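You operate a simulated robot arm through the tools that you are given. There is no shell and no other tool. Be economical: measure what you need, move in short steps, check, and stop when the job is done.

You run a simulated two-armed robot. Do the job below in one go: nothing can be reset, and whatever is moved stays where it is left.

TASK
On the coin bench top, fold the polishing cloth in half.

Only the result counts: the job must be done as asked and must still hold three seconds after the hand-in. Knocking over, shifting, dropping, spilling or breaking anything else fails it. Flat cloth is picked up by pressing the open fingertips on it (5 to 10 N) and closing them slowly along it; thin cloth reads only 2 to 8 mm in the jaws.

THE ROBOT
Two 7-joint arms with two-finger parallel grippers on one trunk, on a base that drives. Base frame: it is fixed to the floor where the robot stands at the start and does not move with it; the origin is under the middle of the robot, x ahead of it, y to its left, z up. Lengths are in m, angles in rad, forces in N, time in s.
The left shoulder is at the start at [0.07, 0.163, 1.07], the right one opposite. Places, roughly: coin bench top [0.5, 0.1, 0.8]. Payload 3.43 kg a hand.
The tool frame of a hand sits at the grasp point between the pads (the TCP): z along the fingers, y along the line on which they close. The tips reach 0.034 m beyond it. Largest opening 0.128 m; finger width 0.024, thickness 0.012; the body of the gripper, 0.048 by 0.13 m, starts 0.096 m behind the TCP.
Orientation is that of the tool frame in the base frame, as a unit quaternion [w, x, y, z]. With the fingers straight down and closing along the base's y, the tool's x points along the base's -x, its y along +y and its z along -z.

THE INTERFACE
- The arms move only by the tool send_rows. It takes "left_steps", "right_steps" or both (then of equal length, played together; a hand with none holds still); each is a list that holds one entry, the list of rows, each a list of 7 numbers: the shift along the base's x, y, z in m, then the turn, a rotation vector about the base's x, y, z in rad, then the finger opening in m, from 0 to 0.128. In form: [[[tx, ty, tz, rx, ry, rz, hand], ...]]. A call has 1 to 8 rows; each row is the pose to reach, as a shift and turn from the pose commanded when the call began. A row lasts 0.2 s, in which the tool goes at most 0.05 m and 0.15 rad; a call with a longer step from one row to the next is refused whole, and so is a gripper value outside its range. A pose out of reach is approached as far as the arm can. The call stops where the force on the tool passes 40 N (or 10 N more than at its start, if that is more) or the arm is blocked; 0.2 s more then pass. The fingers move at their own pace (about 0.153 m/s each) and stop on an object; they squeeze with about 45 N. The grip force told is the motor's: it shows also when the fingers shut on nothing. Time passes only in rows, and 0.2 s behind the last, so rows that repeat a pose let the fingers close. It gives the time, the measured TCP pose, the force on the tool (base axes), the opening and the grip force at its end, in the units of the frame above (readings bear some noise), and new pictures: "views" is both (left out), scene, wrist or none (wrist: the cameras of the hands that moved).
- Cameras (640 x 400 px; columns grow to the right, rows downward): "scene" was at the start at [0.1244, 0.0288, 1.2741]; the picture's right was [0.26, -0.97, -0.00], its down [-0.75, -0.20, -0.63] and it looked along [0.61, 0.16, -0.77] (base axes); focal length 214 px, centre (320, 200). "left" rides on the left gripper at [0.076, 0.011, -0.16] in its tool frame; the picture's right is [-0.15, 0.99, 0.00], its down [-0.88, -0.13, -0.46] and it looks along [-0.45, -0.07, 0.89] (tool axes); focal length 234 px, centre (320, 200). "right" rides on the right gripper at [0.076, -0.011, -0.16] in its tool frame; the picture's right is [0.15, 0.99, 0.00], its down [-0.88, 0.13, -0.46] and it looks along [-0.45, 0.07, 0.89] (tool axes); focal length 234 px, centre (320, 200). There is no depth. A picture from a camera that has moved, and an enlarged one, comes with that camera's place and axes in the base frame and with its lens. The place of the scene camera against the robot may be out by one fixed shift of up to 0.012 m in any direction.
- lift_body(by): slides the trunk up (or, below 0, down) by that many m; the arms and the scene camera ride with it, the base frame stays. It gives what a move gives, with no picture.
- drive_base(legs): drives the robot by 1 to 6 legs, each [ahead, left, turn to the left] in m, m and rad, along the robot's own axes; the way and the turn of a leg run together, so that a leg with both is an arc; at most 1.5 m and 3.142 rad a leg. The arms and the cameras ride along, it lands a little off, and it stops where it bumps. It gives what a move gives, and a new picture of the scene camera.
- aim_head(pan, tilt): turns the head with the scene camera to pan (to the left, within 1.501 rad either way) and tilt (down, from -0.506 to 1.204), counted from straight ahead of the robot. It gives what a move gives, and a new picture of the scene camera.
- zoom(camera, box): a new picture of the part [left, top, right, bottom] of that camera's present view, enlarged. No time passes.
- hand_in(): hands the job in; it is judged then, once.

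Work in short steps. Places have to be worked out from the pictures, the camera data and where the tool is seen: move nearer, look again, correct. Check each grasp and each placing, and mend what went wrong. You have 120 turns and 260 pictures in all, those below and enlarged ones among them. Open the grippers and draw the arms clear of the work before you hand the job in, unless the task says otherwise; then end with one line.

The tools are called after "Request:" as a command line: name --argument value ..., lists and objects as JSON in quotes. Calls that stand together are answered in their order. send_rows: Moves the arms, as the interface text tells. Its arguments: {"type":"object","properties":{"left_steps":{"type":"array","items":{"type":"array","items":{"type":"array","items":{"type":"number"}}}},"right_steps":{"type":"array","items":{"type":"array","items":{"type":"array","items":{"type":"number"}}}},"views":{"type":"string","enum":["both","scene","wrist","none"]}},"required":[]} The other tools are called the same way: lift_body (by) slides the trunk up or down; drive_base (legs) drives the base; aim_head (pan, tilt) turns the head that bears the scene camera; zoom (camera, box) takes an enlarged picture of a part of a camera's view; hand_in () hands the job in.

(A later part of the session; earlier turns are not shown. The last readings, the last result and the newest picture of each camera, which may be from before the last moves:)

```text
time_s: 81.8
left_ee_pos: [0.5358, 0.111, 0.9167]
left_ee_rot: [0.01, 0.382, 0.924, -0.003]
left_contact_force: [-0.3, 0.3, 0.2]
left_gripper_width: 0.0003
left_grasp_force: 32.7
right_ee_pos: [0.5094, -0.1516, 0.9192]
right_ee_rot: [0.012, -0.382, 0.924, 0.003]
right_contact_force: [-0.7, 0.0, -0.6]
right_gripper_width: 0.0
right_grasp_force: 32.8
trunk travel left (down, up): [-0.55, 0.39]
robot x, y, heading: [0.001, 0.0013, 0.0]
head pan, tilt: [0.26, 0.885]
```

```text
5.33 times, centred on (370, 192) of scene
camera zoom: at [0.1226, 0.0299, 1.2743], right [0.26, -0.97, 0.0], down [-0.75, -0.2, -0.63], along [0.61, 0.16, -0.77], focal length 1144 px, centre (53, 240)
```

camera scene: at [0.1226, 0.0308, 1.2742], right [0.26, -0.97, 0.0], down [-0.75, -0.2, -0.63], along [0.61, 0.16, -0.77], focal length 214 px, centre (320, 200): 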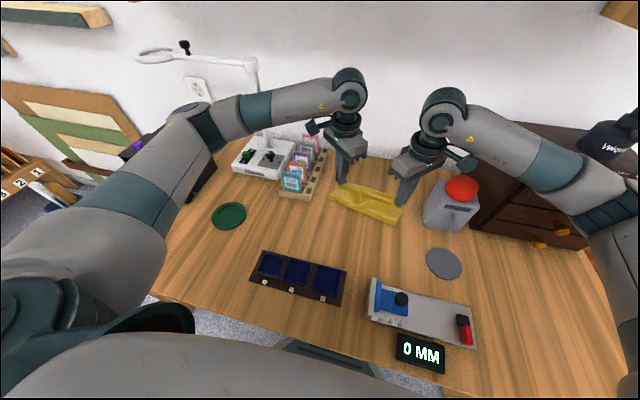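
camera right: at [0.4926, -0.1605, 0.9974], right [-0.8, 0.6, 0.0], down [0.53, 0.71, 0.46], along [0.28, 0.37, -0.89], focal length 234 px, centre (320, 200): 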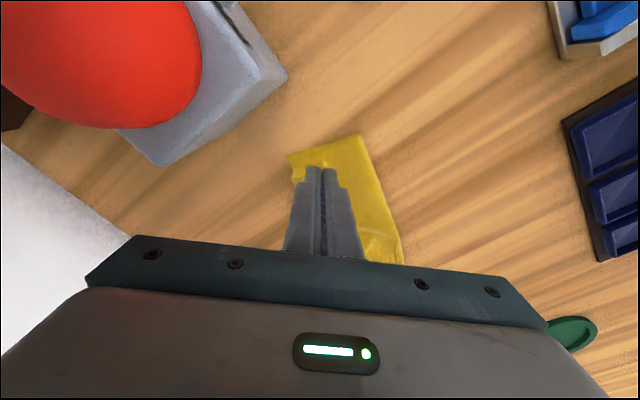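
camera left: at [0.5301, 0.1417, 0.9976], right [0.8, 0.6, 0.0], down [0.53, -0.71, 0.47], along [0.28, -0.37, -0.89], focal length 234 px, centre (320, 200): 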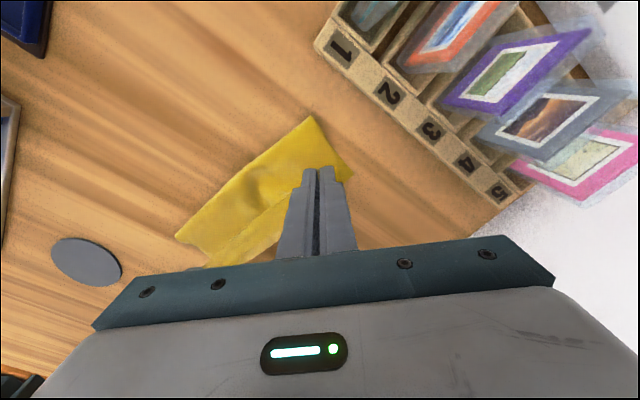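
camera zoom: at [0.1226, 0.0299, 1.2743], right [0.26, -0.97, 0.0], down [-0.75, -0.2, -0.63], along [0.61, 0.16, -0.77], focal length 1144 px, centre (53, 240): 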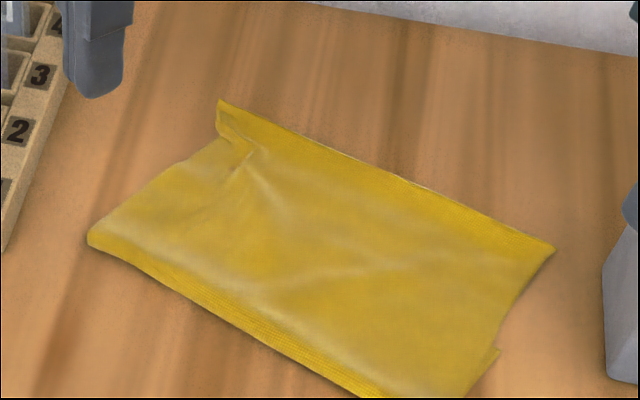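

The upper layer is fully unrolled: D ≈ (0.67, 0.06) and C ≈ (0.60, −0.147). It overshoots the lower layer's edge (A ≈ (0.605, 0.09), B ≈ (0.518, −0.116)) by about 7–8 cm. I'll slide the upper layer back by (−0.073, +0.03) with light fingertip strokes from mid-cloth toward the crease.

Request:
send_rows --left_steps '[[[0.02, -0.025, -0.03, 0, 0, 0, 0], [0.04, -0.05, -0.06, 0, 0, 0, 0], [0.055, -0.071, -0.09, 0, 0, 0, 0], [0.055, -0.071, -0.117, 0, 0, 0, 0], [0.043, -0.066, -0.119, 0, 0, 0, 0], [0.028, -0.06, -0.119, 0, 0, 0, 0], [0.013, -0.054, -0.119, 0, 0, 0, 0], [0.0, -0.048, -0.119, 0, 0, 0, 0]]]' --right_steps '[[[0.015, 0.025, -0.03, 0, 0, 0, 0], [0.03, 0.05, -0.06, 0, 0, 0, 0], [0.043, 0.079, -0.09, 0, 0, 0, 0], [0.043, 0.079, -0.119, 0, 0, 0, 0], [0.031, 0.084, -0.121, 0, 0, 0, 0], [0.016, 0.09, -0.121, 0, 0, 0, 0], [0.001, 0.096, -0.121, 0, 0, 0, 0], [-0.012, 0.102, -0.121, 0, 0, 0, 0]]]' --views "none"

Request:
zoom --camera "scene" --box '[300, 155, 440, 242]'

```text
time_s: 83.6
left_ee_pos: [0.538, 0.0636, 0.7981]
left_ee_rot: [0.009, 0.38, 0.925, -0.003]
left_contact_force: [0.7, 0.1, -0.6]
left_gripper_width: 0.0
left_grasp_force: 32.9
right_ee_pos: [0.4974, -0.0455, 0.796]
right_ee_rot: [0.012, -0.383, 0.924, 0.002]
right_contact_force: [-0.1, -0.3, 1.7]
right_gripper_width: 0.0
right_grasp_force: 32.9
trunk travel left (down, up): [-0.55, 0.39]
robot x, y, heading: [0.001, 0.0026, 0.003]
head pan, tilt: [0.26, 0.885]
```

```text
4.57 times, centred on (370, 198) of scene
camera zoom: at [0.1248, 0.0305, 1.2736], right [0.26, -0.97, 0.0], down [-0.75, -0.2, -0.63], along [0.61, 0.16, -0.77], focal length 980 px, centre (91, 207)
```

zoom: 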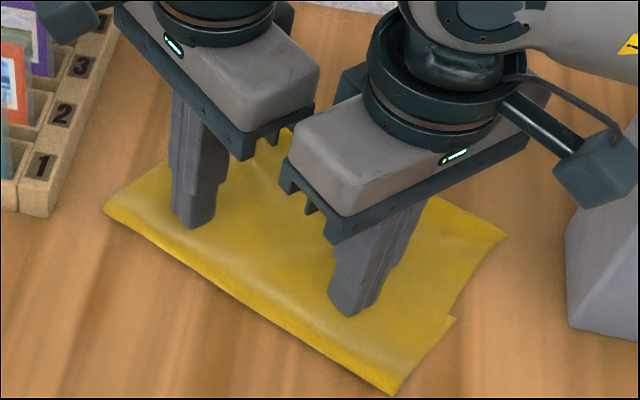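

The stroke mostly moved the whole stack, so I'll use grips instead. The overhanging edge is a single layer lying face-down, so pinching it there and re-laying it won't curl. I'll lift, turn both hands to close along that edge and move above it.

Request:
send_rows --left_steps '[[[0, 0, 0.04, 0, 0, 0.08, 0], [0.015, 0.0, 0.08, 0, 0, 0.16, 0.02], [0.03, -0.003, 0.08, 0, 0, 0.24, 0.02], [0.05, -0.006, 0.08, 0, 0, 0.32, 0.02], [0.07, -0.01, 0.08, 0, 0, 0.4, 0.02], [0.085, -0.018, 0.08, 0, 0, 0.46, 0.02], [0.091, -0.022, 0.07, 0, 0, 0.46, 0.02], [0.091, -0.022, 0.05, 0, 0, 0.46, 0.02]]]' --right_steps '[[[0, 0, 0.04, 0, 0, -0.14, 0], [0.01, -0.01, 0.08, 0, 0, -0.28, 0.02], [0.02, -0.02, 0.1, 0, 0, -0.42, 0.02], [0.035, -0.03, 0.1, 0, 0, -0.56, 0.02], [0.05, -0.04, 0.1, 0, 0, -0.7, 0.02], [0.065, -0.05, 0.1, 0, 0, -0.84, 0.02], [0.08, -0.054, 0.09, 0, 0, -0.98, 0.02], [0.083, -0.055, 0.07, 0, 0, -1.11, 0.02]]]' --views "wrist"

Request:
zoom --camera "left" --box '[140, 80, 460, 280]'

Request:
zoom --camera "right" --box '[180, 80, 500, 280]'

```text
time_s: 85.4
left_ee_pos: [0.6293, 0.0399, 0.8462]
left_ee_rot: [0.01, 0.16, 0.987, -0.002]
left_contact_force: [0.1, 0.9, 0.6]
left_gripper_width: 0.02
left_grasp_force: 0.1
right_ee_pos: [0.582, -0.1034, 0.8657]
right_ee_rot: [0.012, 0.164, 0.986, -0.004]
right_contact_force: [-0.3, 0.0, -0.7]
right_gripper_width: 0.02
right_grasp_force: 0.0
trunk travel left (down, up): [-0.55, 0.39]
robot x, y, heading: [0.0026, -0.0011, -0.001]
head pan, tilt: [0.26, 0.885]
camera right: at [0.5031, -0.0873, 1.0246], right [0.18, 0.98, -0.01], down [0.87, -0.16, 0.48], along [0.47, -0.09, -0.88], focal length 234 px, centre (320, 200)
camera left: at [0.5568, 0.075, 1.0039], right [0.45, 0.89, 0.0], down [0.79, -0.4, 0.47], along [0.42, -0.21, -0.88], focal length 234 px, centre (320, 200)
```

right: 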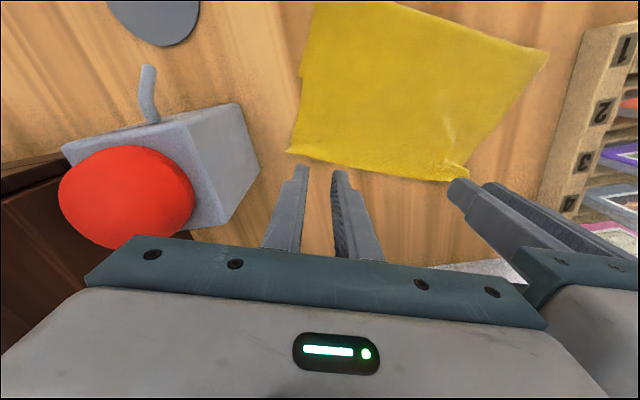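
left: 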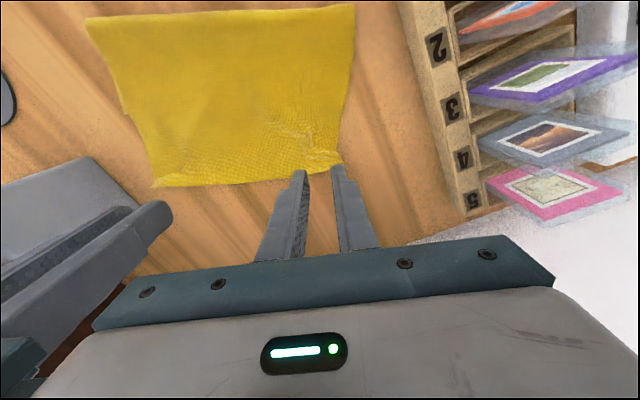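

```text
2.00 times, centred on (300, 180) of left
camera zoom: at [0.5568, 0.075, 1.0039], right [0.45, 0.89, 0.0], down [0.79, -0.4, 0.47], along [0.42, -0.21, -0.88], focal length 468 px, centre (360, 240)
```

zoom: 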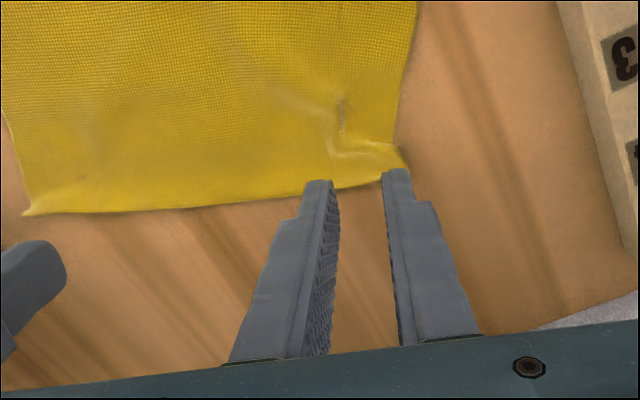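

```text
2.00 times, centred on (340, 180) of right
camera zoom: at [0.5031, -0.0873, 1.0246], right [0.18, 0.98, -0.01], down [0.87, -0.16, 0.48], along [0.47, -0.09, -0.88], focal length 468 px, centre (280, 240)
```

zoom: 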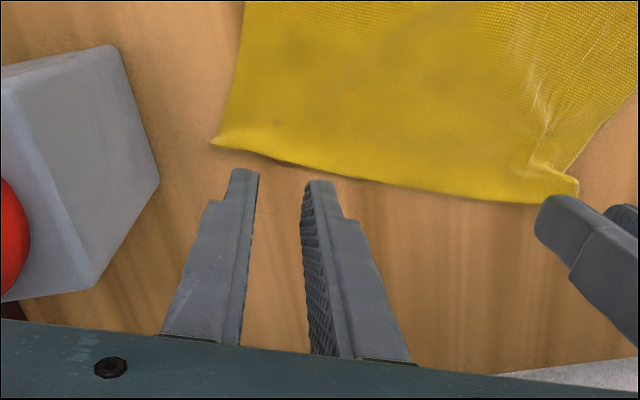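

I now have precise corners: C ≈ (0.572, −0.142) and D ≈ (0.640, 0.064). I'll go down with the fingertips overlapping the edge by about 2 cm, near each corner.

Request:
send_rows --left_steps '[[[-0.006, -0.002, -0.02, 0, 0, 0, 0.022], [-0.006, -0.002, -0.038, 0, 0, 0, 0.022], [-0.006, -0.002, -0.046, 0, 0, 0, 0.022], [-0.006, -0.002, -0.048, 0, 0, 0, 0.022], [-0.006, -0.002, -0.049, 0, 0, 0, 0.022]]]' --right_steps '[[[-0.0066, -0.003, -0.03, 0, 0, 0, 0.022], [-0.0066, -0.003, -0.055, 0, 0, 0, 0.022], [-0.0066, -0.003, -0.065, 0, 0, 0, 0.022], [-0.0066, -0.003, -0.068, 0, 0, 0, 0.022], [-0.0066, -0.003, -0.069, 0, 0, 0, 0.022]]]' --views "none"

Request:
zoom --camera "left" --box '[140, 80, 460, 280]'

Request:
zoom --camera "right" --box '[180, 80, 500, 280]'

```text
time_s: 86.6
left_ee_pos: [0.616, 0.0396, 0.8023]
left_ee_rot: [0.014, 0.16, 0.987, -0.003]
left_contact_force: [-0.2, -0.1, -0.1]
left_gripper_width: 0.0219
left_grasp_force: 0.0
right_ee_pos: [0.5744, -0.103, 0.8084]
right_ee_rot: [0.02, 0.163, 0.986, -0.006]
right_contact_force: [0.8, 0.7, -0.7]
right_gripper_width: 0.0217
right_grasp_force: 0.0
trunk travel left (down, up): [-0.55, 0.39]
robot x, y, heading: [0.0031, 0.0006, 0.0]
head pan, tilt: [0.26, 0.885]
```

```text
2.00 times, centred on (300, 180) of left
camera zoom: at [0.5446, 0.0759, 0.9594], right [0.45, 0.89, 0.0], down [0.78, -0.4, 0.48], along [0.43, -0.21, -0.88], focal length 468 px, centre (360, 240)
```

zoom: 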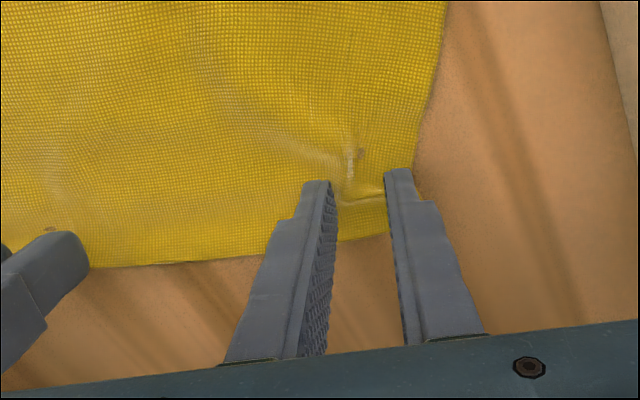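

```text
2.00 times, centred on (340, 180) of right
camera zoom: at [0.4923, -0.0878, 0.9649], right [0.18, 0.98, -0.01], down [0.86, -0.15, 0.49], along [0.48, -0.1, -0.87], focal length 468 px, centre (280, 240)
```

zoom: 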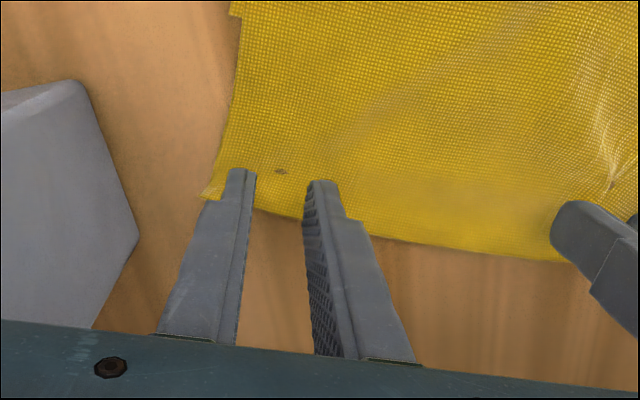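

Positioned well. I'll lower to contact, with the left nudged outward 6 mm.

Request:
send_rows --left_steps '[[[0.006, -0.002, -0.003, 0, 0, 0, 0.022], [0.006, -0.002, -0.005, 0, 0, 0, 0.022], [0.006, -0.002, -0.006, 0, 0, 0, 0.022]]]' --right_steps '[[[0.002, 0.004, -0.005, 0, 0, 0, 0.022], [0.002, 0.004, -0.009, 0, 0, 0, 0.022], [0.002, 0.004, -0.011, 0, 0, 0, 0.022]]]' --views "none"

```text
time_s: 87.4
left_ee_pos: [0.6206, 0.0369, 0.7985]
left_ee_rot: [0.016, 0.161, 0.987, -0.002]
left_contact_force: [-0.3, -0.7, 1.0]
left_gripper_width: 0.022
left_grasp_force: 0.1
right_ee_pos: [0.5751, -0.1032, 0.802]
right_ee_rot: [0.025, 0.165, 0.986, -0.004]
right_contact_force: [0.4, -0.3, 0.7]
right_gripper_width: 0.0218
right_grasp_force: 0.1
trunk travel left (down, up): [-0.55, 0.39]
robot x, y, heading: [-0.0041, -0.0016, 0.001]
head pan, tilt: [0.26, 0.885]
```

Request:
send_rows --left_steps '[[[0, 0, -0.0015, 0, 0, 0, 0.022], [0, 0, -0.0025, 0, 0, 0, 0.022]]]' --right_steps '[[[0, -0.003, -0.003, 0, 0, 0, 0.022], [0, -0.003, -0.006, 0, 0, 0, 0.022]]]' --views "scene"

```text
time_s: 88.0
left_ee_pos: [0.6165, 0.038, 0.7967]
left_ee_rot: [0.015, 0.16, 0.987, -0.002]
left_contact_force: [0.7, 0.4, 0.5]
left_gripper_width: 0.0223
left_grasp_force: 0.1
right_ee_pos: [0.5712, -0.0995, 0.7971]
right_ee_rot: [0.024, 0.16, 0.987, -0.001]
right_contact_force: [0.5, -0.1, 19.1]
right_gripper_width: 0.0221
right_grasp_force: 0.1
trunk travel left (down, up): [-0.55, 0.39]
robot x, y, heading: [-0.0018, 0.0003, -0.001]
head pan, tilt: [0.26, 0.885]
camera scene: at [0.1084, 0.035, 1.2748], right [0.26, -0.97, 0.01], down [-0.74, -0.2, -0.64], along [0.62, 0.16, -0.77], focal length 214 px, centre (320, 200)
```

scene: 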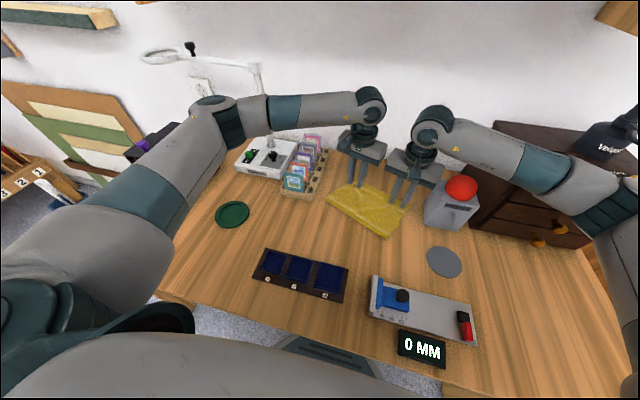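

Right is pressing at 19 N and left barely touches. I'll balance them: right up 1 mm, left down 2 mm.

Request:
send_rows --left_steps '[[[0, 0, -0.002, 0, 0, 0, 0.022], [0, 0, -0.002, 0, 0, 0, 0.022]]]' --right_steps '[[[0, 0, 0.001, 0, 0, 0, 0.022], [0, 0, 0.001, 0, 0, 0, 0.022]]]' --views "none"

```text
time_s: 88.5
left_ee_pos: [0.6175, 0.0387, 0.7952]
left_ee_rot: [0.017, 0.161, 0.987, -0.003]
left_contact_force: [-0.8, 0.4, 12.4]
left_gripper_width: 0.0225
left_grasp_force: 0.3
right_ee_pos: [0.5719, -0.0994, 0.7972]
right_ee_rot: [0.026, 0.16, 0.987, 0.0]
right_contact_force: [-0.4, -0.4, 0.5]
right_gripper_width: 0.0218
right_grasp_force: 0.1
trunk travel left (down, up): [-0.55, 0.39]
robot x, y, heading: [0.0001, 0.0052, -0.003]
head pan, tilt: [0.26, 0.885]
stopped in row 2 (right hand): the force on the tool passed its limit (the readings are from after the stop); the commanded pose is now the measured one
```

Left is at 12 N, so I'll close the left now and hold the right.

Request:
send_rows --left_steps '[[[0, 0, 0.0, 0, 0, 0, 0.019], [0, 0, 0.0, 0, 0, 0, 0.016], [0, 0, 0, 0, 0, 0, 0.013], [0, 0, 0, 0, 0, 0, 0.01], [0, 0, 0, 0, 0, 0, 0.007], [0, 0, 0, 0, 0, 0, 0.003], [0, 0, 0, 0, 0, 0, 0.0], [0, 0, 0, 0, 0, 0, 0.0]]]' --views "none"

Request:
zoom --camera "left" --box '[140, 80, 460, 280]'

```text
time_s: 90.3
left_ee_pos: [0.6171, 0.0384, 0.7952]
left_ee_rot: [0.017, 0.161, 0.987, -0.002]
left_contact_force: [0.4, 1.3, 3.8]
left_gripper_width: 0.0017
left_grasp_force: 36.4
right_ee_pos: [0.5711, -0.0981, 0.7965]
right_ee_rot: [0.024, 0.16, 0.987, -0.001]
right_contact_force: [-0.6, 0.1, 4.4]
right_gripper_width: 0.0216
right_grasp_force: 0.1
trunk travel left (down, up): [-0.55, 0.39]
robot x, y, heading: [0.0021, 0.0004, -0.003]
head pan, tilt: [0.26, 0.885]
```

```text
2.00 times, centred on (300, 180) of left
camera zoom: at [0.5434, 0.0754, 0.9518], right [0.45, 0.89, 0.01], down [0.78, -0.4, 0.48], along [0.43, -0.21, -0.87], focal length 468 px, centre (360, 240)
```

zoom: 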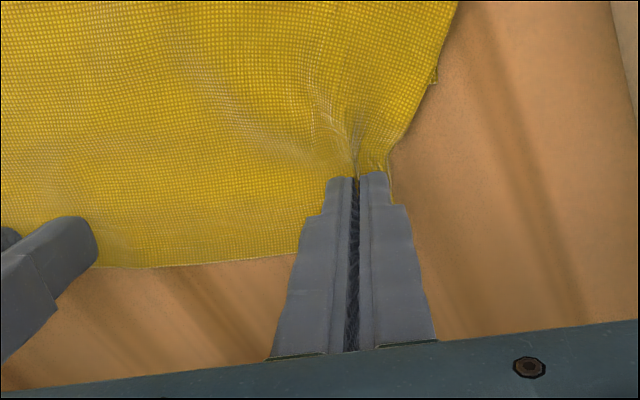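

Left holds at 1.7 mm, and I can see A of the lower layer just at the left edge. Now the right: press 1 mm more and close.

Request:
send_rows --right_steps '[[[0, 0, -0.0007, 0, 0, 0, 0.022], [0, 0, -0.0007, 0, 0, 0, 0.018], [0, 0, -0.0007, 0, 0, 0, 0.014], [0, 0, -0.0007, 0, 0, 0, 0.01], [0, 0, -0.0007, 0, 0, 0, 0.006], [0, 0, -0.0007, 0, 0, 0, 0.002], [0, 0, -0.0007, 0, 0, 0, 0.0], [0, 0, -0.0007, 0, 0, 0, 0.0]]]' --views "none"

Request:
zoom --camera "right" --box '[180, 80, 500, 280]'

```text
time_s: 92.1
left_ee_pos: [0.6173, 0.0392, 0.7962]
left_ee_rot: [0.016, 0.161, 0.987, -0.002]
left_contact_force: [-1.2, -0.4, 0.6]
left_gripper_width: 0.0018
left_grasp_force: 36.4
right_ee_pos: [0.5717, -0.0996, 0.7957]
right_ee_rot: [0.024, 0.161, 0.987, -0.001]
right_contact_force: [-1.5, -2.8, 22.6]
right_gripper_width: 0.0
right_grasp_force: 33.3
trunk travel left (down, up): [-0.55, 0.39]
robot x, y, heading: [-0.0024, 0.0036, -0.004]
head pan, tilt: [0.26, 0.885]
```

```text
2.00 times, centred on (340, 180) of right
camera zoom: at [0.4878, -0.0846, 0.9518], right [0.18, 0.98, 0.0], down [0.85, -0.15, 0.5], along [0.49, -0.09, -0.87], focal length 468 px, centre (280, 240)
```

zoom: 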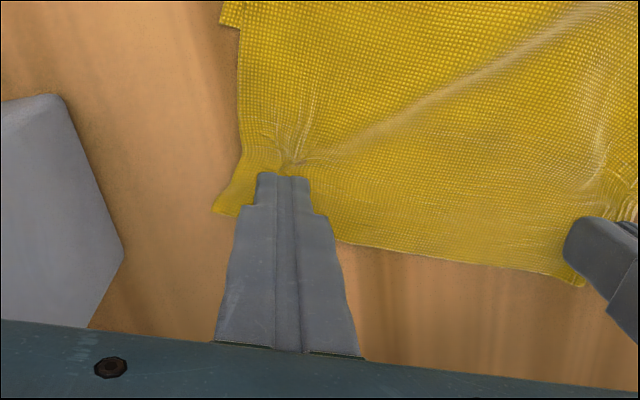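

The right reads 0.0: the hand is tilted about 0.05 rad, so only one side of the tips gathered cloth. I'll reopen, correct the tilt and press again.

Request:
send_rows --right_steps '[[[0, 0, 0.004, 0, 0.025, 0, 0.024], [0, 0, 0.004, 0, 0.05, 0, 0.024], [0, 0, 0.003, 0, 0.05, 0, 0.024], [0, 0, 0.001, 0, 0.05, 0, 0.024]]]' --views "none"

Request:
zoom --camera "right" --box '[180, 80, 500, 280]'

```text
time_s: 93.1
left_ee_pos: [0.6161, 0.0371, 0.7979]
left_ee_rot: [0.018, 0.161, 0.987, 0.0]
left_contact_force: [0.3, -0.4, 0.7]
left_gripper_width: 0.0018
left_grasp_force: 36.6
right_ee_pos: [0.5702, -0.1009, 0.7976]
right_ee_rot: [0.001, 0.162, 0.987, -0.004]
right_contact_force: [-0.5, -0.1, -0.8]
right_gripper_width: 0.0239
right_grasp_force: 0.0
trunk travel left (down, up): [-0.55, 0.39]
robot x, y, heading: [-0.0034, 0.0004, 0.002]
head pan, tilt: [0.26, 0.885]
```

```text
2.00 times, centred on (340, 180) of right
camera zoom: at [0.4945, -0.0867, 0.9579], right [0.18, 0.98, -0.01], down [0.88, -0.15, 0.46], along [0.45, -0.09, -0.89], focal length 468 px, centre (280, 240)
```

zoom: 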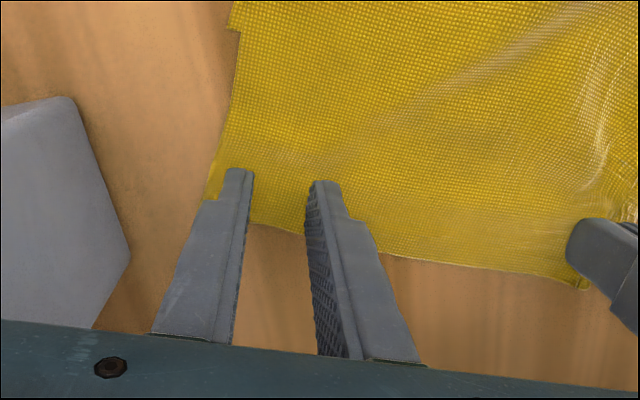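

Tilt corrected and fingers well placed. I'll lower for about 10 N and close.

Request:
send_rows --right_steps '[[[0, 0, -0.002, 0, 0, 0, 0.024], [0, 0, -0.003, 0, 0, 0, 0.024], [0, 0, -0.003, 0, 0, 0, 0.02], [0, 0, -0.003, 0, 0, 0, 0.016], [0, 0, -0.003, 0, 0, 0, 0.012], [0, 0, -0.003, 0, 0, 0, 0.007], [0, 0, -0.003, 0, 0, 0, 0.0], [0, 0, -0.003, 0, 0, 0, 0.0]]]' --views "none"

Request:
zoom --camera "right" --box '[180, 80, 500, 280]'

```text
time_s: 94.9
left_ee_pos: [0.6154, 0.0377, 0.7982]
left_ee_rot: [0.017, 0.161, 0.987, -0.001]
left_contact_force: [0.0, 0.8, 0.0]
left_gripper_width: 0.0017
left_grasp_force: 36.8
right_ee_pos: [0.5709, -0.1019, 0.7976]
right_ee_rot: [0.003, 0.161, 0.987, -0.004]
right_contact_force: [-0.1, 0.0, -0.1]
right_gripper_width: 0.0003
right_grasp_force: 33.4
trunk travel left (down, up): [-0.55, 0.39]
robot x, y, heading: [0.0022, 0.0006, 0.004]
head pan, tilt: [0.26, 0.885]
```

```text
2.00 times, centred on (340, 180) of right
camera zoom: at [0.4948, -0.0864, 0.9567], right [0.18, 0.98, -0.01], down [0.87, -0.15, 0.46], along [0.45, -0.09, -0.89], focal length 468 px, centre (280, 240)
```

zoom: 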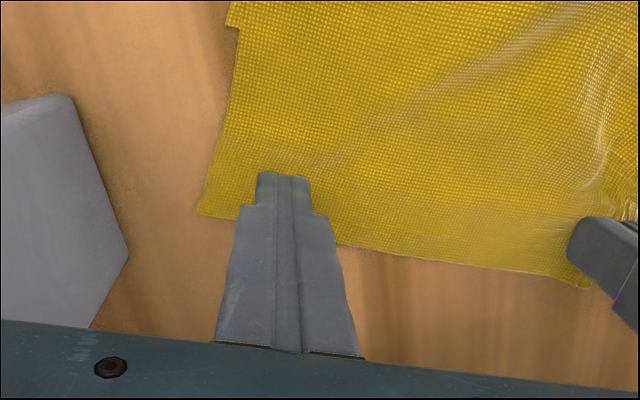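

The right hand isn't descending, so the grippers are probably touching again. I'll shift it 1 cm outward along the edge and press again.

Request:
send_rows --right_steps '[[[0, 0, 0.006, 0, 0, 0, 0.02], [-0.003, -0.01, 0.006, 0, 0, 0, 0.02], [-0.003, -0.01, 0.001, 0, 0, 0, 0.02], [-0.003, -0.01, -0.002, 0, 0, 0, 0.02], [-0.003, -0.01, -0.003, 0, 0, 0, 0.02]]]' --views "none"

```text
time_s: 96.1
left_ee_pos: [0.618, 0.045, 0.7971]
left_ee_rot: [0.017, 0.159, 0.987, -0.004]
left_contact_force: [-0.4, 1.2, 2.6]
left_gripper_width: 0.0019
left_grasp_force: 36.1
right_ee_pos: [0.5704, -0.1026, 0.7962]
right_ee_rot: [0.003, 0.159, 0.987, -0.004]
right_contact_force: [-1.9, 6.3, 26.7]
right_gripper_width: 0.0209
right_grasp_force: 0.6
trunk travel left (down, up): [-0.55, 0.39]
robot x, y, heading: [0.0009, 0.0056, 0.005]
head pan, tilt: [0.26, 0.885]
```

Right now presses at 27 N. I'll ease 1 mm and close.

Request:
send_rows --right_steps '[[[0, 0, 0.001, 0, 0, 0, 0.02], [0, 0, 0.001, 0, 0, 0, 0.017], [0, 0, 0.001, 0, 0, 0, 0.014], [0, 0, 0.001, 0, 0, 0, 0.011], [0, 0, 0.001, 0, 0, 0, 0.008], [0, 0, 0.001, 0, 0, 0, 0.004], [0, 0, 0.001, 0, 0, 0, 0.0], [0, 0, 0.001, 0, 0, 0, 0.0]]]' --views "none"

Request:
zoom --camera "right" --box '[180, 80, 500, 280]'

```text
time_s: 97.9
left_ee_pos: [0.6174, 0.0405, 0.7948]
left_ee_rot: [0.016, 0.16, 0.987, -0.003]
left_contact_force: [-0.8, -7.7, 8.8]
left_gripper_width: 0.0018
left_grasp_force: 36.4
right_ee_pos: [0.5716, -0.1071, 0.7951]
right_ee_rot: [0.002, 0.16, 0.987, -0.004]
right_contact_force: [4.0, 8.8, 21.9]
right_gripper_width: 0.0017
right_grasp_force: 36.5
trunk travel left (down, up): [-0.55, 0.39]
robot x, y, heading: [-0.0019, 0.0009, -0.0]
head pan, tilt: [0.26, 0.885]
```

```text
2.00 times, centred on (340, 180) of right
camera zoom: at [0.4949, -0.0921, 0.9548], right [0.18, 0.98, -0.01], down [0.87, -0.15, 0.46], along [0.45, -0.09, -0.89], focal length 468 px, centre (280, 240)
```

zoom: 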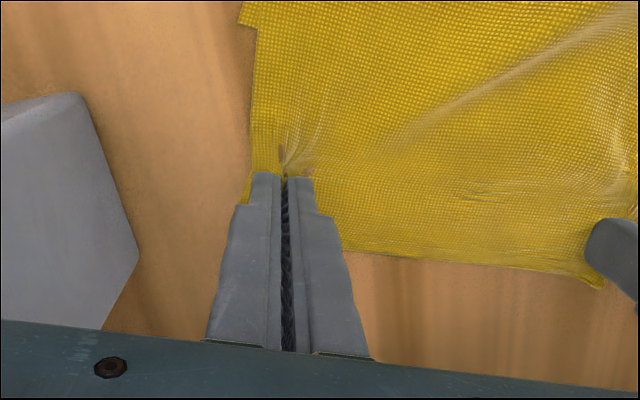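

Both hands now hold the single upper edge (1.8 and 1.7 mm). The lower corners are A ≈ (0.586, 0.088) and B ≈ (0.496, −0.110). I'll peel the upper layer up until it hangs over the desired crease line, then lay it forward onto A and B.

Request:
send_rows --left_steps '[[[-0.0075, 0.0035, 0.035, 0, 0, -0.02, 0], [-0.03, 0.014, 0.065, 0, 0, -0.04, 0], [-0.063, 0.029, 0.085, 0, 0, -0.06, 0], [-0.0945, 0.044, 0.095, 0, 0, -0.08, 0], [-0.1245, 0.0575, 0.1, 0, 0, -0.1, 0], [-0.15, 0.0695, 0.1, 0, 0, -0.11, 0], [-0.15, 0.0695, 0.1, 0, 0, -0.11, 0]]]' --right_steps '[[[-0.0085, 0.004, 0.035, 0, 0, -0.02, 0], [-0.035, 0.015, 0.065, 0, 0, -0.04, 0], [-0.073, 0.032, 0.085, 0, 0, -0.06, 0], [-0.109, 0.0475, 0.095, 0, 0, -0.08, 0], [-0.1435, 0.0625, 0.1, 0, 0, -0.1, 0], [-0.173, 0.0755, 0.1, 0, 0, -0.11, 0], [-0.173, 0.0755, 0.1, 0, 0, -0.11, 0]]]' --views "scene"

Request:
zoom --camera "scene" --box '[280, 140, 460, 252]'

```text
time_s: 99.5
left_ee_pos: [0.4763, 0.1062, 0.8886]
left_ee_rot: [0.009, 0.214, 0.977, -0.002]
left_contact_force: [-5.7, -8.5, -0.4]
left_gripper_width: 0.0017
left_grasp_force: 36.5
right_ee_pos: [0.4036, -0.0354, 0.8823]
right_ee_rot: [-0.007, 0.214, 0.977, -0.004]
right_contact_force: [5.6, 9.1, 0.0]
right_gripper_width: 0.0012
right_grasp_force: 36.2
trunk travel left (down, up): [-0.55, 0.39]
robot x, y, heading: [-0.0028, 0.0015, 0.002]
head pan, tilt: [0.26, 0.885]
camera scene: at [0.1235, 0.03, 1.2741], right [0.26, -0.97, 0.0], down [-0.75, -0.2, -0.63], along [0.61, 0.16, -0.77], focal length 214 px, centre (320, 200)
```

scene: 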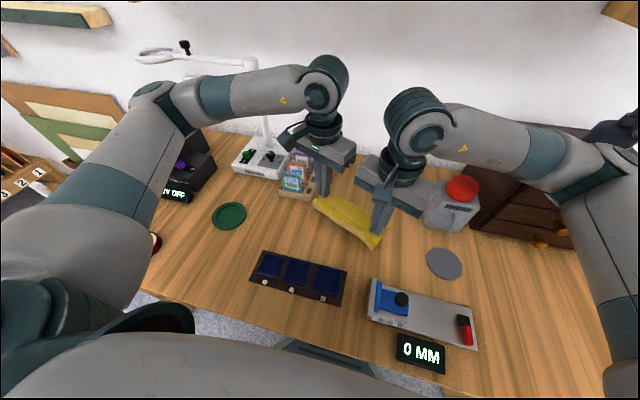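

```text
3.56 times, centred on (370, 196) of scene
camera zoom: at [0.1235, 0.03, 1.2741], right [0.26, -0.97, 0.0], down [-0.75, -0.2, -0.63], along [0.61, 0.16, -0.77], focal length 763 px, centre (142, 214)
```

zoom: 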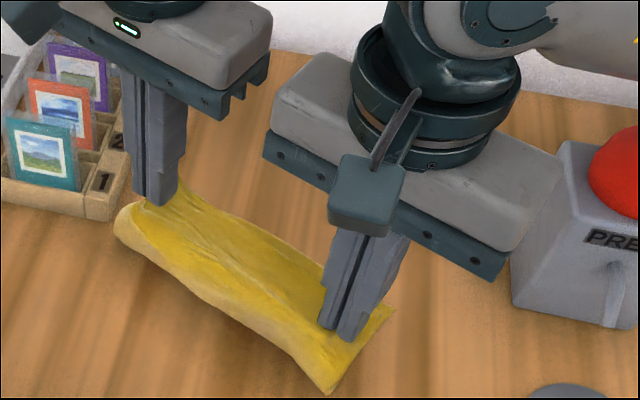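

The crease has rolled back to about x 0.40 on the right, as wanted. Now I'll lay the edge forward and down onto A and B.

Request:
send_rows --left_steps '[[[0.022, -0.011, -0.004, 0, 0, 0, 0], [0.045, -0.021, -0.018, 0, 0, 0, 0], [0.067, -0.032, -0.04, 0, 0, 0, 0], [0.08, -0.038, -0.06, 0, 0, 0, 0], [0.089, -0.043, -0.08, 0, 0, 0, 0], [0.089, -0.043, -0.086, 0, 0, 0, 0]]]' --right_steps '[[[0.023, -0.01, -0.004, 0, 0, 0, 0], [0.047, -0.02, -0.018, 0, 0, 0, 0], [0.07, -0.031, -0.04, 0, 0, 0, 0], [0.084, -0.037, -0.06, 0, 0, 0, 0], [0.093, -0.041, -0.076, 0, 0, 0, 0], [0.093, -0.041, -0.08, 0, 0, 0, 0]]]' --views "none"

Request:
zoom --camera "scene" --box '[280, 140, 460, 252]'

Request:
zoom --camera "left" --box '[140, 80, 460, 280]'

Request:
zoom --camera "right" --box '[180, 80, 500, 280]'

```text
time_s: 100.9
left_ee_pos: [0.5661, 0.0619, 0.8024]
left_ee_rot: [0.01, 0.215, 0.977, -0.002]
left_contact_force: [-1.2, -2.3, -0.2]
left_gripper_width: 0.0015
left_grasp_force: 36.7
right_ee_pos: [0.4972, -0.0777, 0.802]
right_ee_rot: [-0.008, 0.214, 0.977, -0.004]
right_contact_force: [0.5, 1.6, 0.3]
right_gripper_width: 0.0014
right_grasp_force: 36.1
trunk travel left (down, up): [-0.55, 0.39]
robot x, y, heading: [-0.0007, 0.0043, 0.006]
head pan, tilt: [0.26, 0.885]
```

```text
3.56 times, centred on (370, 196) of scene
camera zoom: at [0.1236, 0.0304, 1.2741], right [0.26, -0.97, 0.0], down [-0.75, -0.2, -0.63], along [0.61, 0.16, -0.77], focal length 763 px, centre (142, 214)
```

zoom: 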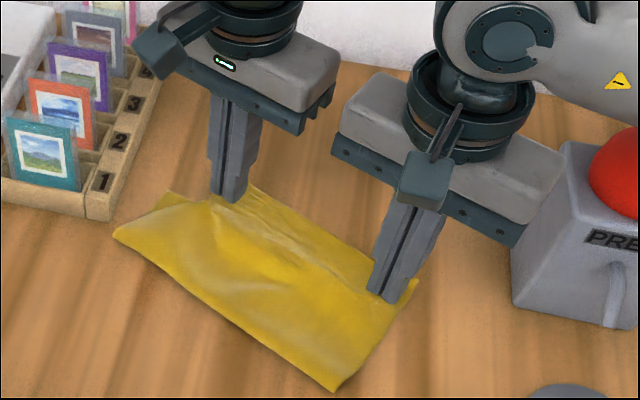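

```text
2.00 times, centred on (300, 180) of left
camera zoom: at [0.4981, 0.106, 0.9595], right [0.55, 0.84, 0.0], down [0.74, -0.48, 0.47], along [0.4, -0.26, -0.88], focal length 468 px, centre (360, 240)
```

zoom: 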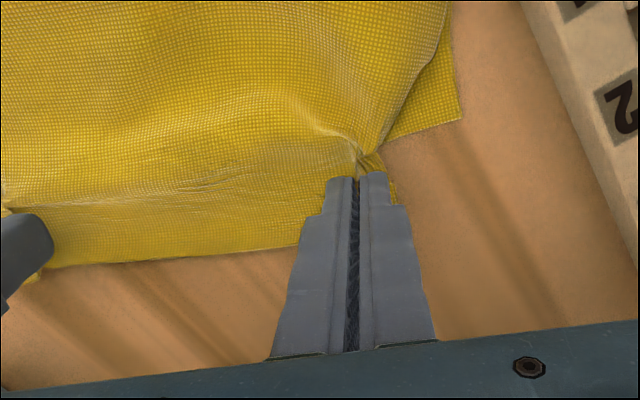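

```text
2.00 times, centred on (340, 180) of right
camera zoom: at [0.4266, -0.0549, 0.9634], right [0.28, 0.96, -0.01], down [0.86, -0.25, 0.44], along [0.42, -0.13, -0.9], focal length 468 px, centre (280, 240)
```

zoom: 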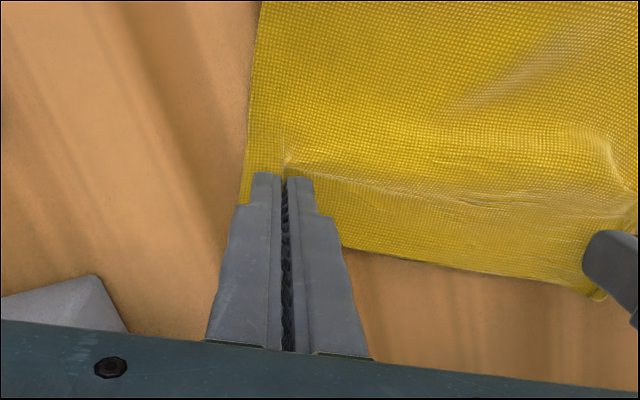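

Very close. A is visible at about (0.562, 0.115), so the upper edge should shift about (−0.016, +0.02). I'll lift slightly, shift, lower and check.

Request:
send_rows --left_steps '[[[0, 0, 0.012, 0, 0, 0, 0], [-0.008, 0.012, 0.014, 0, 0, 0, 0], [-0.016, 0.024, 0.012, 0, 0, 0, 0], [-0.016, 0.024, -0.002, 0, 0, 0, 0]]]' --right_steps '[[[0, 0, 0.012, 0, 0, 0, 0], [-0.008, 0.01, 0.014, 0, 0, 0, 0], [-0.018, 0.02, 0.012, 0, 0, 0, 0], [-0.018, 0.02, -0.002, 0, 0, 0, 0]]]' --views "none"

Request:
zoom --camera "left" --box '[140, 80, 460, 280]'

Request:
zoom --camera "right" --box '[180, 80, 500, 280]'

```text
time_s: 101.9
left_ee_pos: [0.5482, 0.0845, 0.8012]
left_ee_rot: [0.011, 0.215, 0.977, -0.002]
left_contact_force: [-3.8, -8.1, 0.1]
left_gripper_width: 0.0017
left_grasp_force: 36.5
right_ee_pos: [0.479, -0.0575, 0.7993]
right_ee_rot: [-0.007, 0.214, 0.977, -0.003]
right_contact_force: [3.1, 8.3, -1.2]
right_gripper_width: 0.0014
right_grasp_force: 36.2
trunk travel left (down, up): [-0.55, 0.39]
robot x, y, heading: [-0.0038, -0.0005, 0.0]
head pan, tilt: [0.26, 0.885]
```

```text
2.00 times, centred on (300, 180) of left
camera zoom: at [0.482, 0.1293, 0.9576], right [0.55, 0.84, 0.0], down [0.74, -0.48, 0.47], along [0.4, -0.26, -0.88], focal length 468 px, centre (360, 240)
```

zoom: 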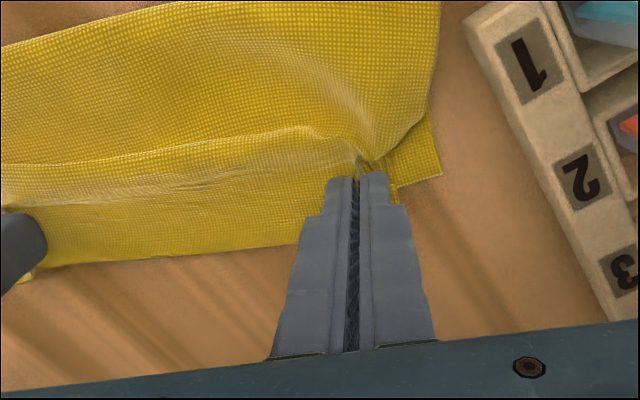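

```text
2.00 times, centred on (340, 180) of right
camera zoom: at [0.4082, -0.035, 0.9612], right [0.28, 0.96, -0.01], down [0.86, -0.25, 0.44], along [0.42, -0.13, -0.9], focal length 468 px, centre (280, 240)
```

zoom: 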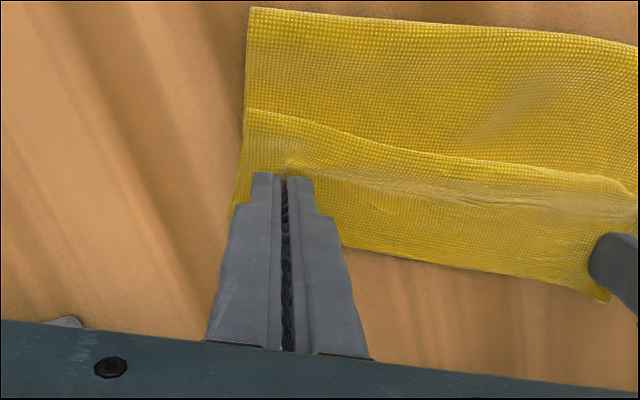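

The edge corners now align with A and B to within about 2 cm while still gathered. There is a slack hump behind the edge to smooth toward the crease. I'll release and lift straight up.

Request:
send_rows --left_steps '[[[0, 0, -0.003, 0, 0, 0, 0], [0, 0, -0.003, 0, 0, 0, 0.01], [0, 0, -0.003, 0, 0, 0, 0.018], [0, 0, 0.01, 0, 0, 0, 0.018], [0, 0, 0.04, 0, 0, 0, 0.018], [0, 0.01, 0.08, 0, 0, 0, 0.018], [-0.02, 0.03, 0.11, 0, 0, 0, 0.018]]]' --right_steps '[[[0, 0, -0.002, 0, 0, 0, 0], [0, 0, -0.002, 0, 0, 0, 0.01], [0, 0, -0.002, 0, 0, 0, 0.018], [0, 0, 0.01, 0, 0, 0, 0.018], [0, 0, 0.04, 0, 0, 0, 0.018], [0, -0.02, 0.08, 0, 0, 0, 0.018], [0, -0.05, 0.11, 0, 0, 0, 0.018]]]' --views "none"

Request:
zoom --camera "scene" --box '[300, 160, 440, 247]'

```text
time_s: 103.5
left_ee_pos: [0.5286, 0.1192, 0.9135]
left_ee_rot: [0.011, 0.215, 0.977, 0.0]
left_contact_force: [-0.7, 0.4, 0.1]
left_gripper_width: 0.0182
left_grasp_force: 0.0
right_ee_pos: [0.4768, -0.1066, 0.9111]
right_ee_rot: [-0.007, 0.215, 0.977, -0.004]
right_contact_force: [-0.1, -0.2, 1.1]
right_gripper_width: 0.018
right_grasp_force: 0.0
trunk travel left (down, up): [-0.55, 0.39]
robot x, y, heading: [-0.0037, 0.0022, -0.002]
head pan, tilt: [0.26, 0.885]
```

```text
4.57 times, centred on (370, 204) of scene
camera zoom: at [0.1221, 0.0303, 1.2741], right [0.26, -0.97, 0.0], down [-0.75, -0.2, -0.63], along [0.61, 0.16, -0.77], focal length 980 px, centre (91, 184)
```

zoom: 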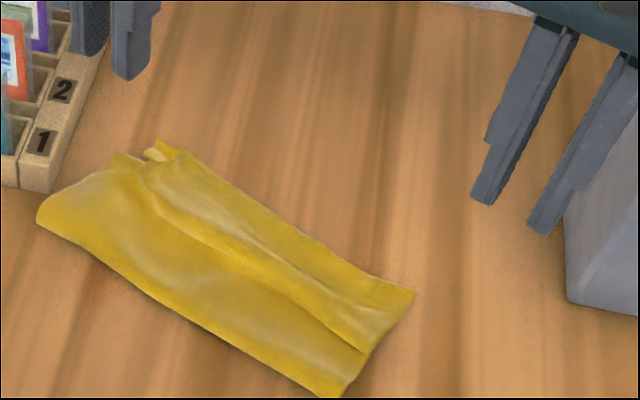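

A pleat runs along the fold. I'll look through the wrist cameras to understand it.

Request:
zoom --camera "right" --box '[240, 60, 640, 310]'

Request:
zoom --camera "left" --box '[0, 60, 400, 310]'

```text
1.60 times, centred on (440, 185) of right
camera zoom: at [0.4058, -0.0855, 1.0726], right [0.28, 0.96, -0.01], down [0.86, -0.25, 0.44], along [0.42, -0.13, -0.9], focal length 375 px, centre (128, 224)
```

zoom: 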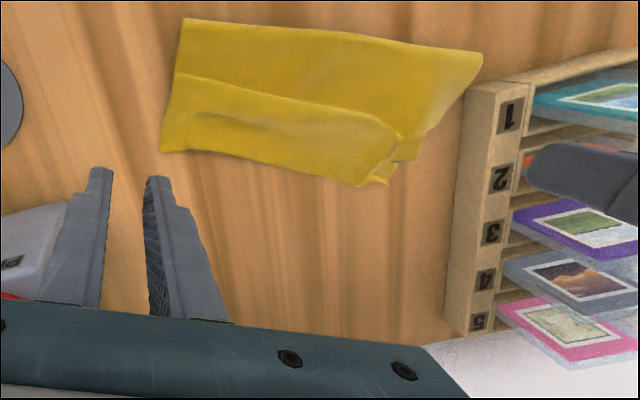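

```text
1.60 times, centred on (200, 185) of left
camera zoom: at [0.4611, 0.1623, 1.0696], right [0.55, 0.84, 0.0], down [0.74, -0.48, 0.47], along [0.4, -0.26, -0.88], focal length 375 px, centre (512, 224)
```

zoom: 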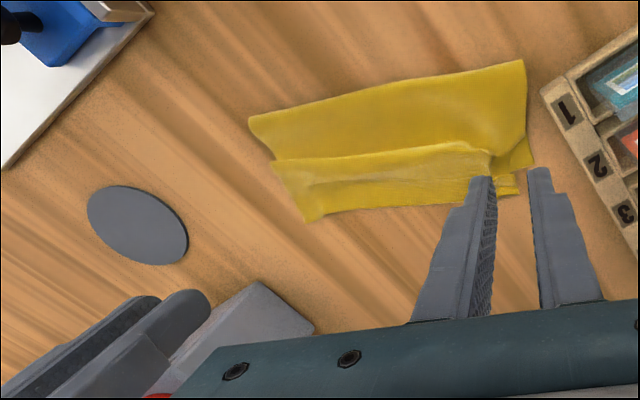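

The fold is nearly right: depth is about 0.10 m and the edges are close, with a small pleat (about 1 cm) running from (0.44, −0.056) to (0.514, 0.082). I'll smooth it toward the crease with light strokes, right hand first.

Request:
send_rows --right_steps '[[[-0.005, 0.03, -0.03, 0, 0, 0, 0], [-0.012, 0.06, -0.065, 0, 0, 0, 0], [-0.0145, 0.0665, -0.1, 0, 0, 0, 0], [-0.0145, 0.0665, -0.111, 0, 0, 0, 0], [-0.03, 0.075, -0.112, 0, 0, 0, 0], [-0.045, 0.083, -0.1125, 0, 0, 0, 0], [-0.06, 0.091, -0.1125, 0, 0, 0, 0], [-0.075, 0.1, -0.1125, 0, 0, 0, 0]]]' --views "none"

Request:
send_rows --right_steps '[[[0, 0, 0.03, 0, 0, 0, 0], [0, -0.03, 0.07, 0, 0, 0, 0], [0.0, -0.07, 0.09, 0, 0, 0, 0], [0.0, -0.11, 0.1, 0, 0, 0, 0]]]' --views "none"

Request:
zoom --camera "scene" --box '[300, 160, 440, 247]'

```text
time_s: 105.3
left_ee_pos: [0.5283, 0.1177, 0.9127]
left_ee_rot: [0.011, 0.215, 0.977, -0.001]
left_contact_force: [-0.3, -0.2, 0.4]
left_gripper_width: 0.018
left_grasp_force: 0.3
right_ee_pos: [0.4016, -0.0088, 0.7996]
right_ee_rot: [-0.006, 0.216, 0.976, -0.004]
right_contact_force: [0.5, 0.3, -0.2]
right_gripper_width: 0.0
right_grasp_force: 33.3
trunk travel left (down, up): [-0.55, 0.39]
robot x, y, heading: [-0.0024, 0.0039, -0.0]
head pan, tilt: [0.26, 0.885]
```

```text
time_s: 106.3
left_ee_pos: [0.5292, 0.1185, 0.9129]
left_ee_rot: [0.011, 0.214, 0.977, -0.001]
left_contact_force: [-0.1, -0.6, -0.1]
left_gripper_width: 0.0181
left_grasp_force: 0.1
right_ee_pos: [0.4038, -0.1186, 0.8985]
right_ee_rot: [-0.007, 0.215, 0.977, -0.004]
right_contact_force: [-0.3, 0.6, 0.5]
right_gripper_width: 0.0
right_grasp_force: 32.9
trunk travel left (down, up): [-0.55, 0.39]
robot x, y, heading: [0.0022, 0.0006, 0.004]
head pan, tilt: [0.26, 0.885]
```

```text
4.57 times, centred on (370, 204) of scene
camera zoom: at [0.1232, 0.0293, 1.2742], right [0.26, -0.97, 0.0], down [-0.75, -0.2, -0.63], along [0.61, 0.17, -0.77], focal length 980 px, centre (91, 184)
```

zoom: 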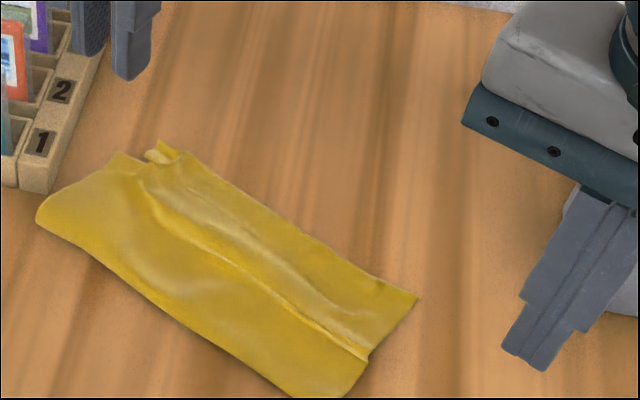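

The right half is smoother. Now the same light stroke with the left hand.

Request:
send_rows --left_steps '[[[-0.005, -0.025, -0.03, 0, 0, 0, 0], [-0.01, -0.05, -0.065, 0, 0, 0, 0], [-0.0095, -0.058, -0.1, 0, 0, 0, 0], [-0.0095, -0.058, -0.112, 0, 0, 0, 0], [-0.026, -0.05, -0.1135, 0, 0, 0, 0], [-0.042, -0.042, -0.114, 0, 0, 0, 0], [-0.058, -0.034, -0.114, 0, 0, 0, 0], [-0.074, -0.026, -0.114, 0, 0, 0, 0]]]' --views "none"

Request:
send_rows --left_steps '[[[0, 0, 0.03, 0, 0, 0, 0], [0, 0.02, 0.07, 0, 0, 0, 0], [-0.02, 0.05, 0.1, 0, 0, 0, 0], [-0.04, 0.08, 0.12, 0, 0, 0, 0]]]' --views "none"

Request:
zoom --camera "scene" --box '[300, 160, 440, 247]'

Request:
zoom --camera "right" --box '[240, 60, 640, 310]'

```text
time_s: 108.1
left_ee_pos: [0.4556, 0.0898, 0.7955]
left_ee_rot: [0.01, 0.214, 0.977, -0.002]
left_contact_force: [-0.4, 0.4, 1.5]
left_gripper_width: 0.0
left_grasp_force: 32.8
right_ee_pos: [0.4046, -0.1177, 0.899]
right_ee_rot: [-0.008, 0.215, 0.977, -0.005]
right_contact_force: [0.6, 0.4, 0.2]
right_gripper_width: 0.0
right_grasp_force: 33.2
trunk travel left (down, up): [-0.55, 0.39]
robot x, y, heading: [-0.0005, 0.0037, 0.001]
head pan, tilt: [0.26, 0.885]
```

```text
time_s: 109.1
left_ee_pos: [0.416, 0.1712, 0.915]
left_ee_rot: [0.01, 0.215, 0.977, -0.003]
left_contact_force: [-0.1, 0.0, -0.3]
left_gripper_width: 0.0
left_grasp_force: 33.0
right_ee_pos: [0.4041, -0.1164, 0.8975]
right_ee_rot: [-0.007, 0.215, 0.977, -0.005]
right_contact_force: [1.5, 0.2, 0.0]
right_gripper_width: 0.0002
right_grasp_force: 33.5
trunk travel left (down, up): [-0.55, 0.39]
robot x, y, heading: [-0.0005, -0.0004, 0.001]
head pan, tilt: [0.26, 0.885]
```

```text
4.57 times, centred on (370, 204) of scene
camera zoom: at [0.1231, 0.0312, 1.2741], right [0.26, -0.97, 0.0], down [-0.75, -0.2, -0.63], along [0.61, 0.16, -0.77], focal length 980 px, centre (91, 184)
```

zoom: 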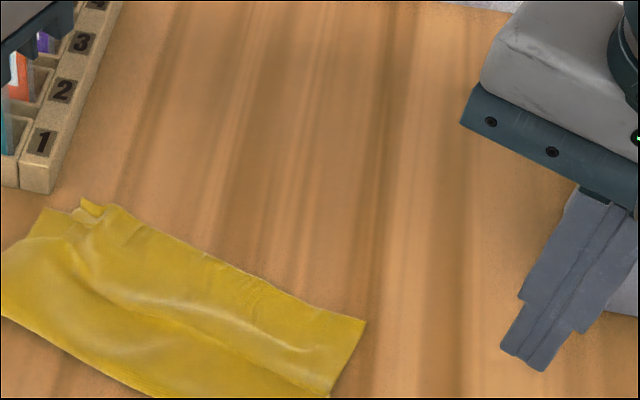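

```text
1.60 times, centred on (440, 185) of right
camera zoom: at [0.332, -0.0948, 1.0597], right [0.28, 0.96, -0.01], down [0.86, -0.25, 0.44], along [0.42, -0.13, -0.9], focal length 375 px, centre (128, 224)
```

zoom: 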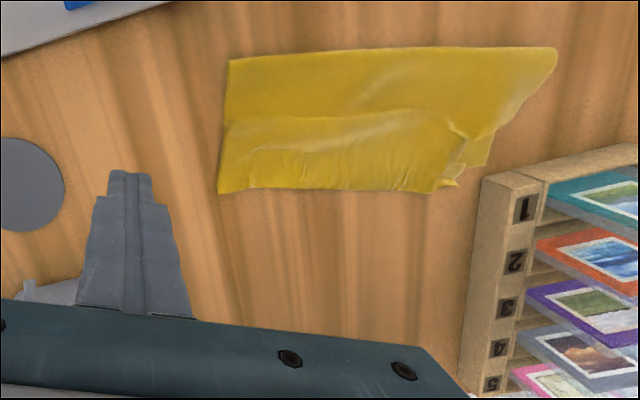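

The left stroke slid the whole cloth back a few cm. I'll check the overall scene before going on.

Request:
zoom --camera "scene" --box '[240, 160, 480, 310]'

Request:
zoom --camera "right" --box '[360, 70, 600, 220]'

```text
2.67 times, centred on (360, 235) of scene
camera zoom: at [0.1231, 0.0312, 1.2741], right [0.26, -0.97, 0.0], down [-0.75, -0.2, -0.63], along [0.61, 0.16, -0.77], focal length 572 px, centre (213, 107)
```

zoom: 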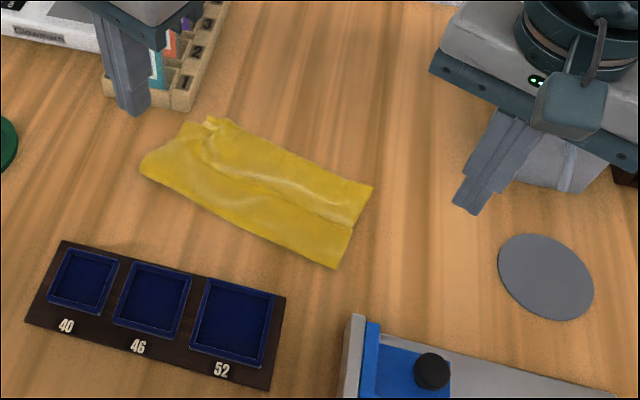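

```text
2.67 times, centred on (480, 145) of right
camera zoom: at [0.332, -0.0948, 1.0597], right [0.28, 0.96, -0.01], down [0.86, -0.25, 0.44], along [0.42, -0.13, -0.9], focal length 624 px, centre (-107, 347)
```

zoom: 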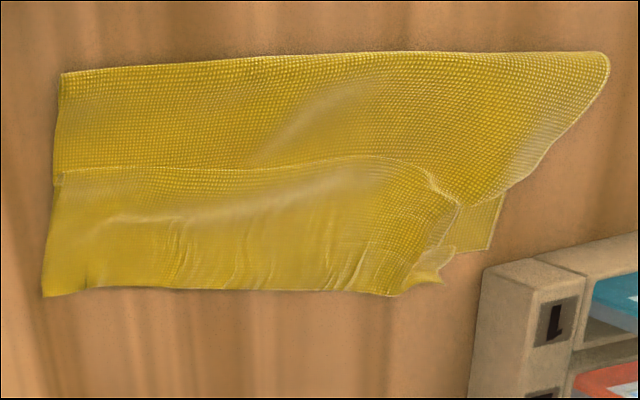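

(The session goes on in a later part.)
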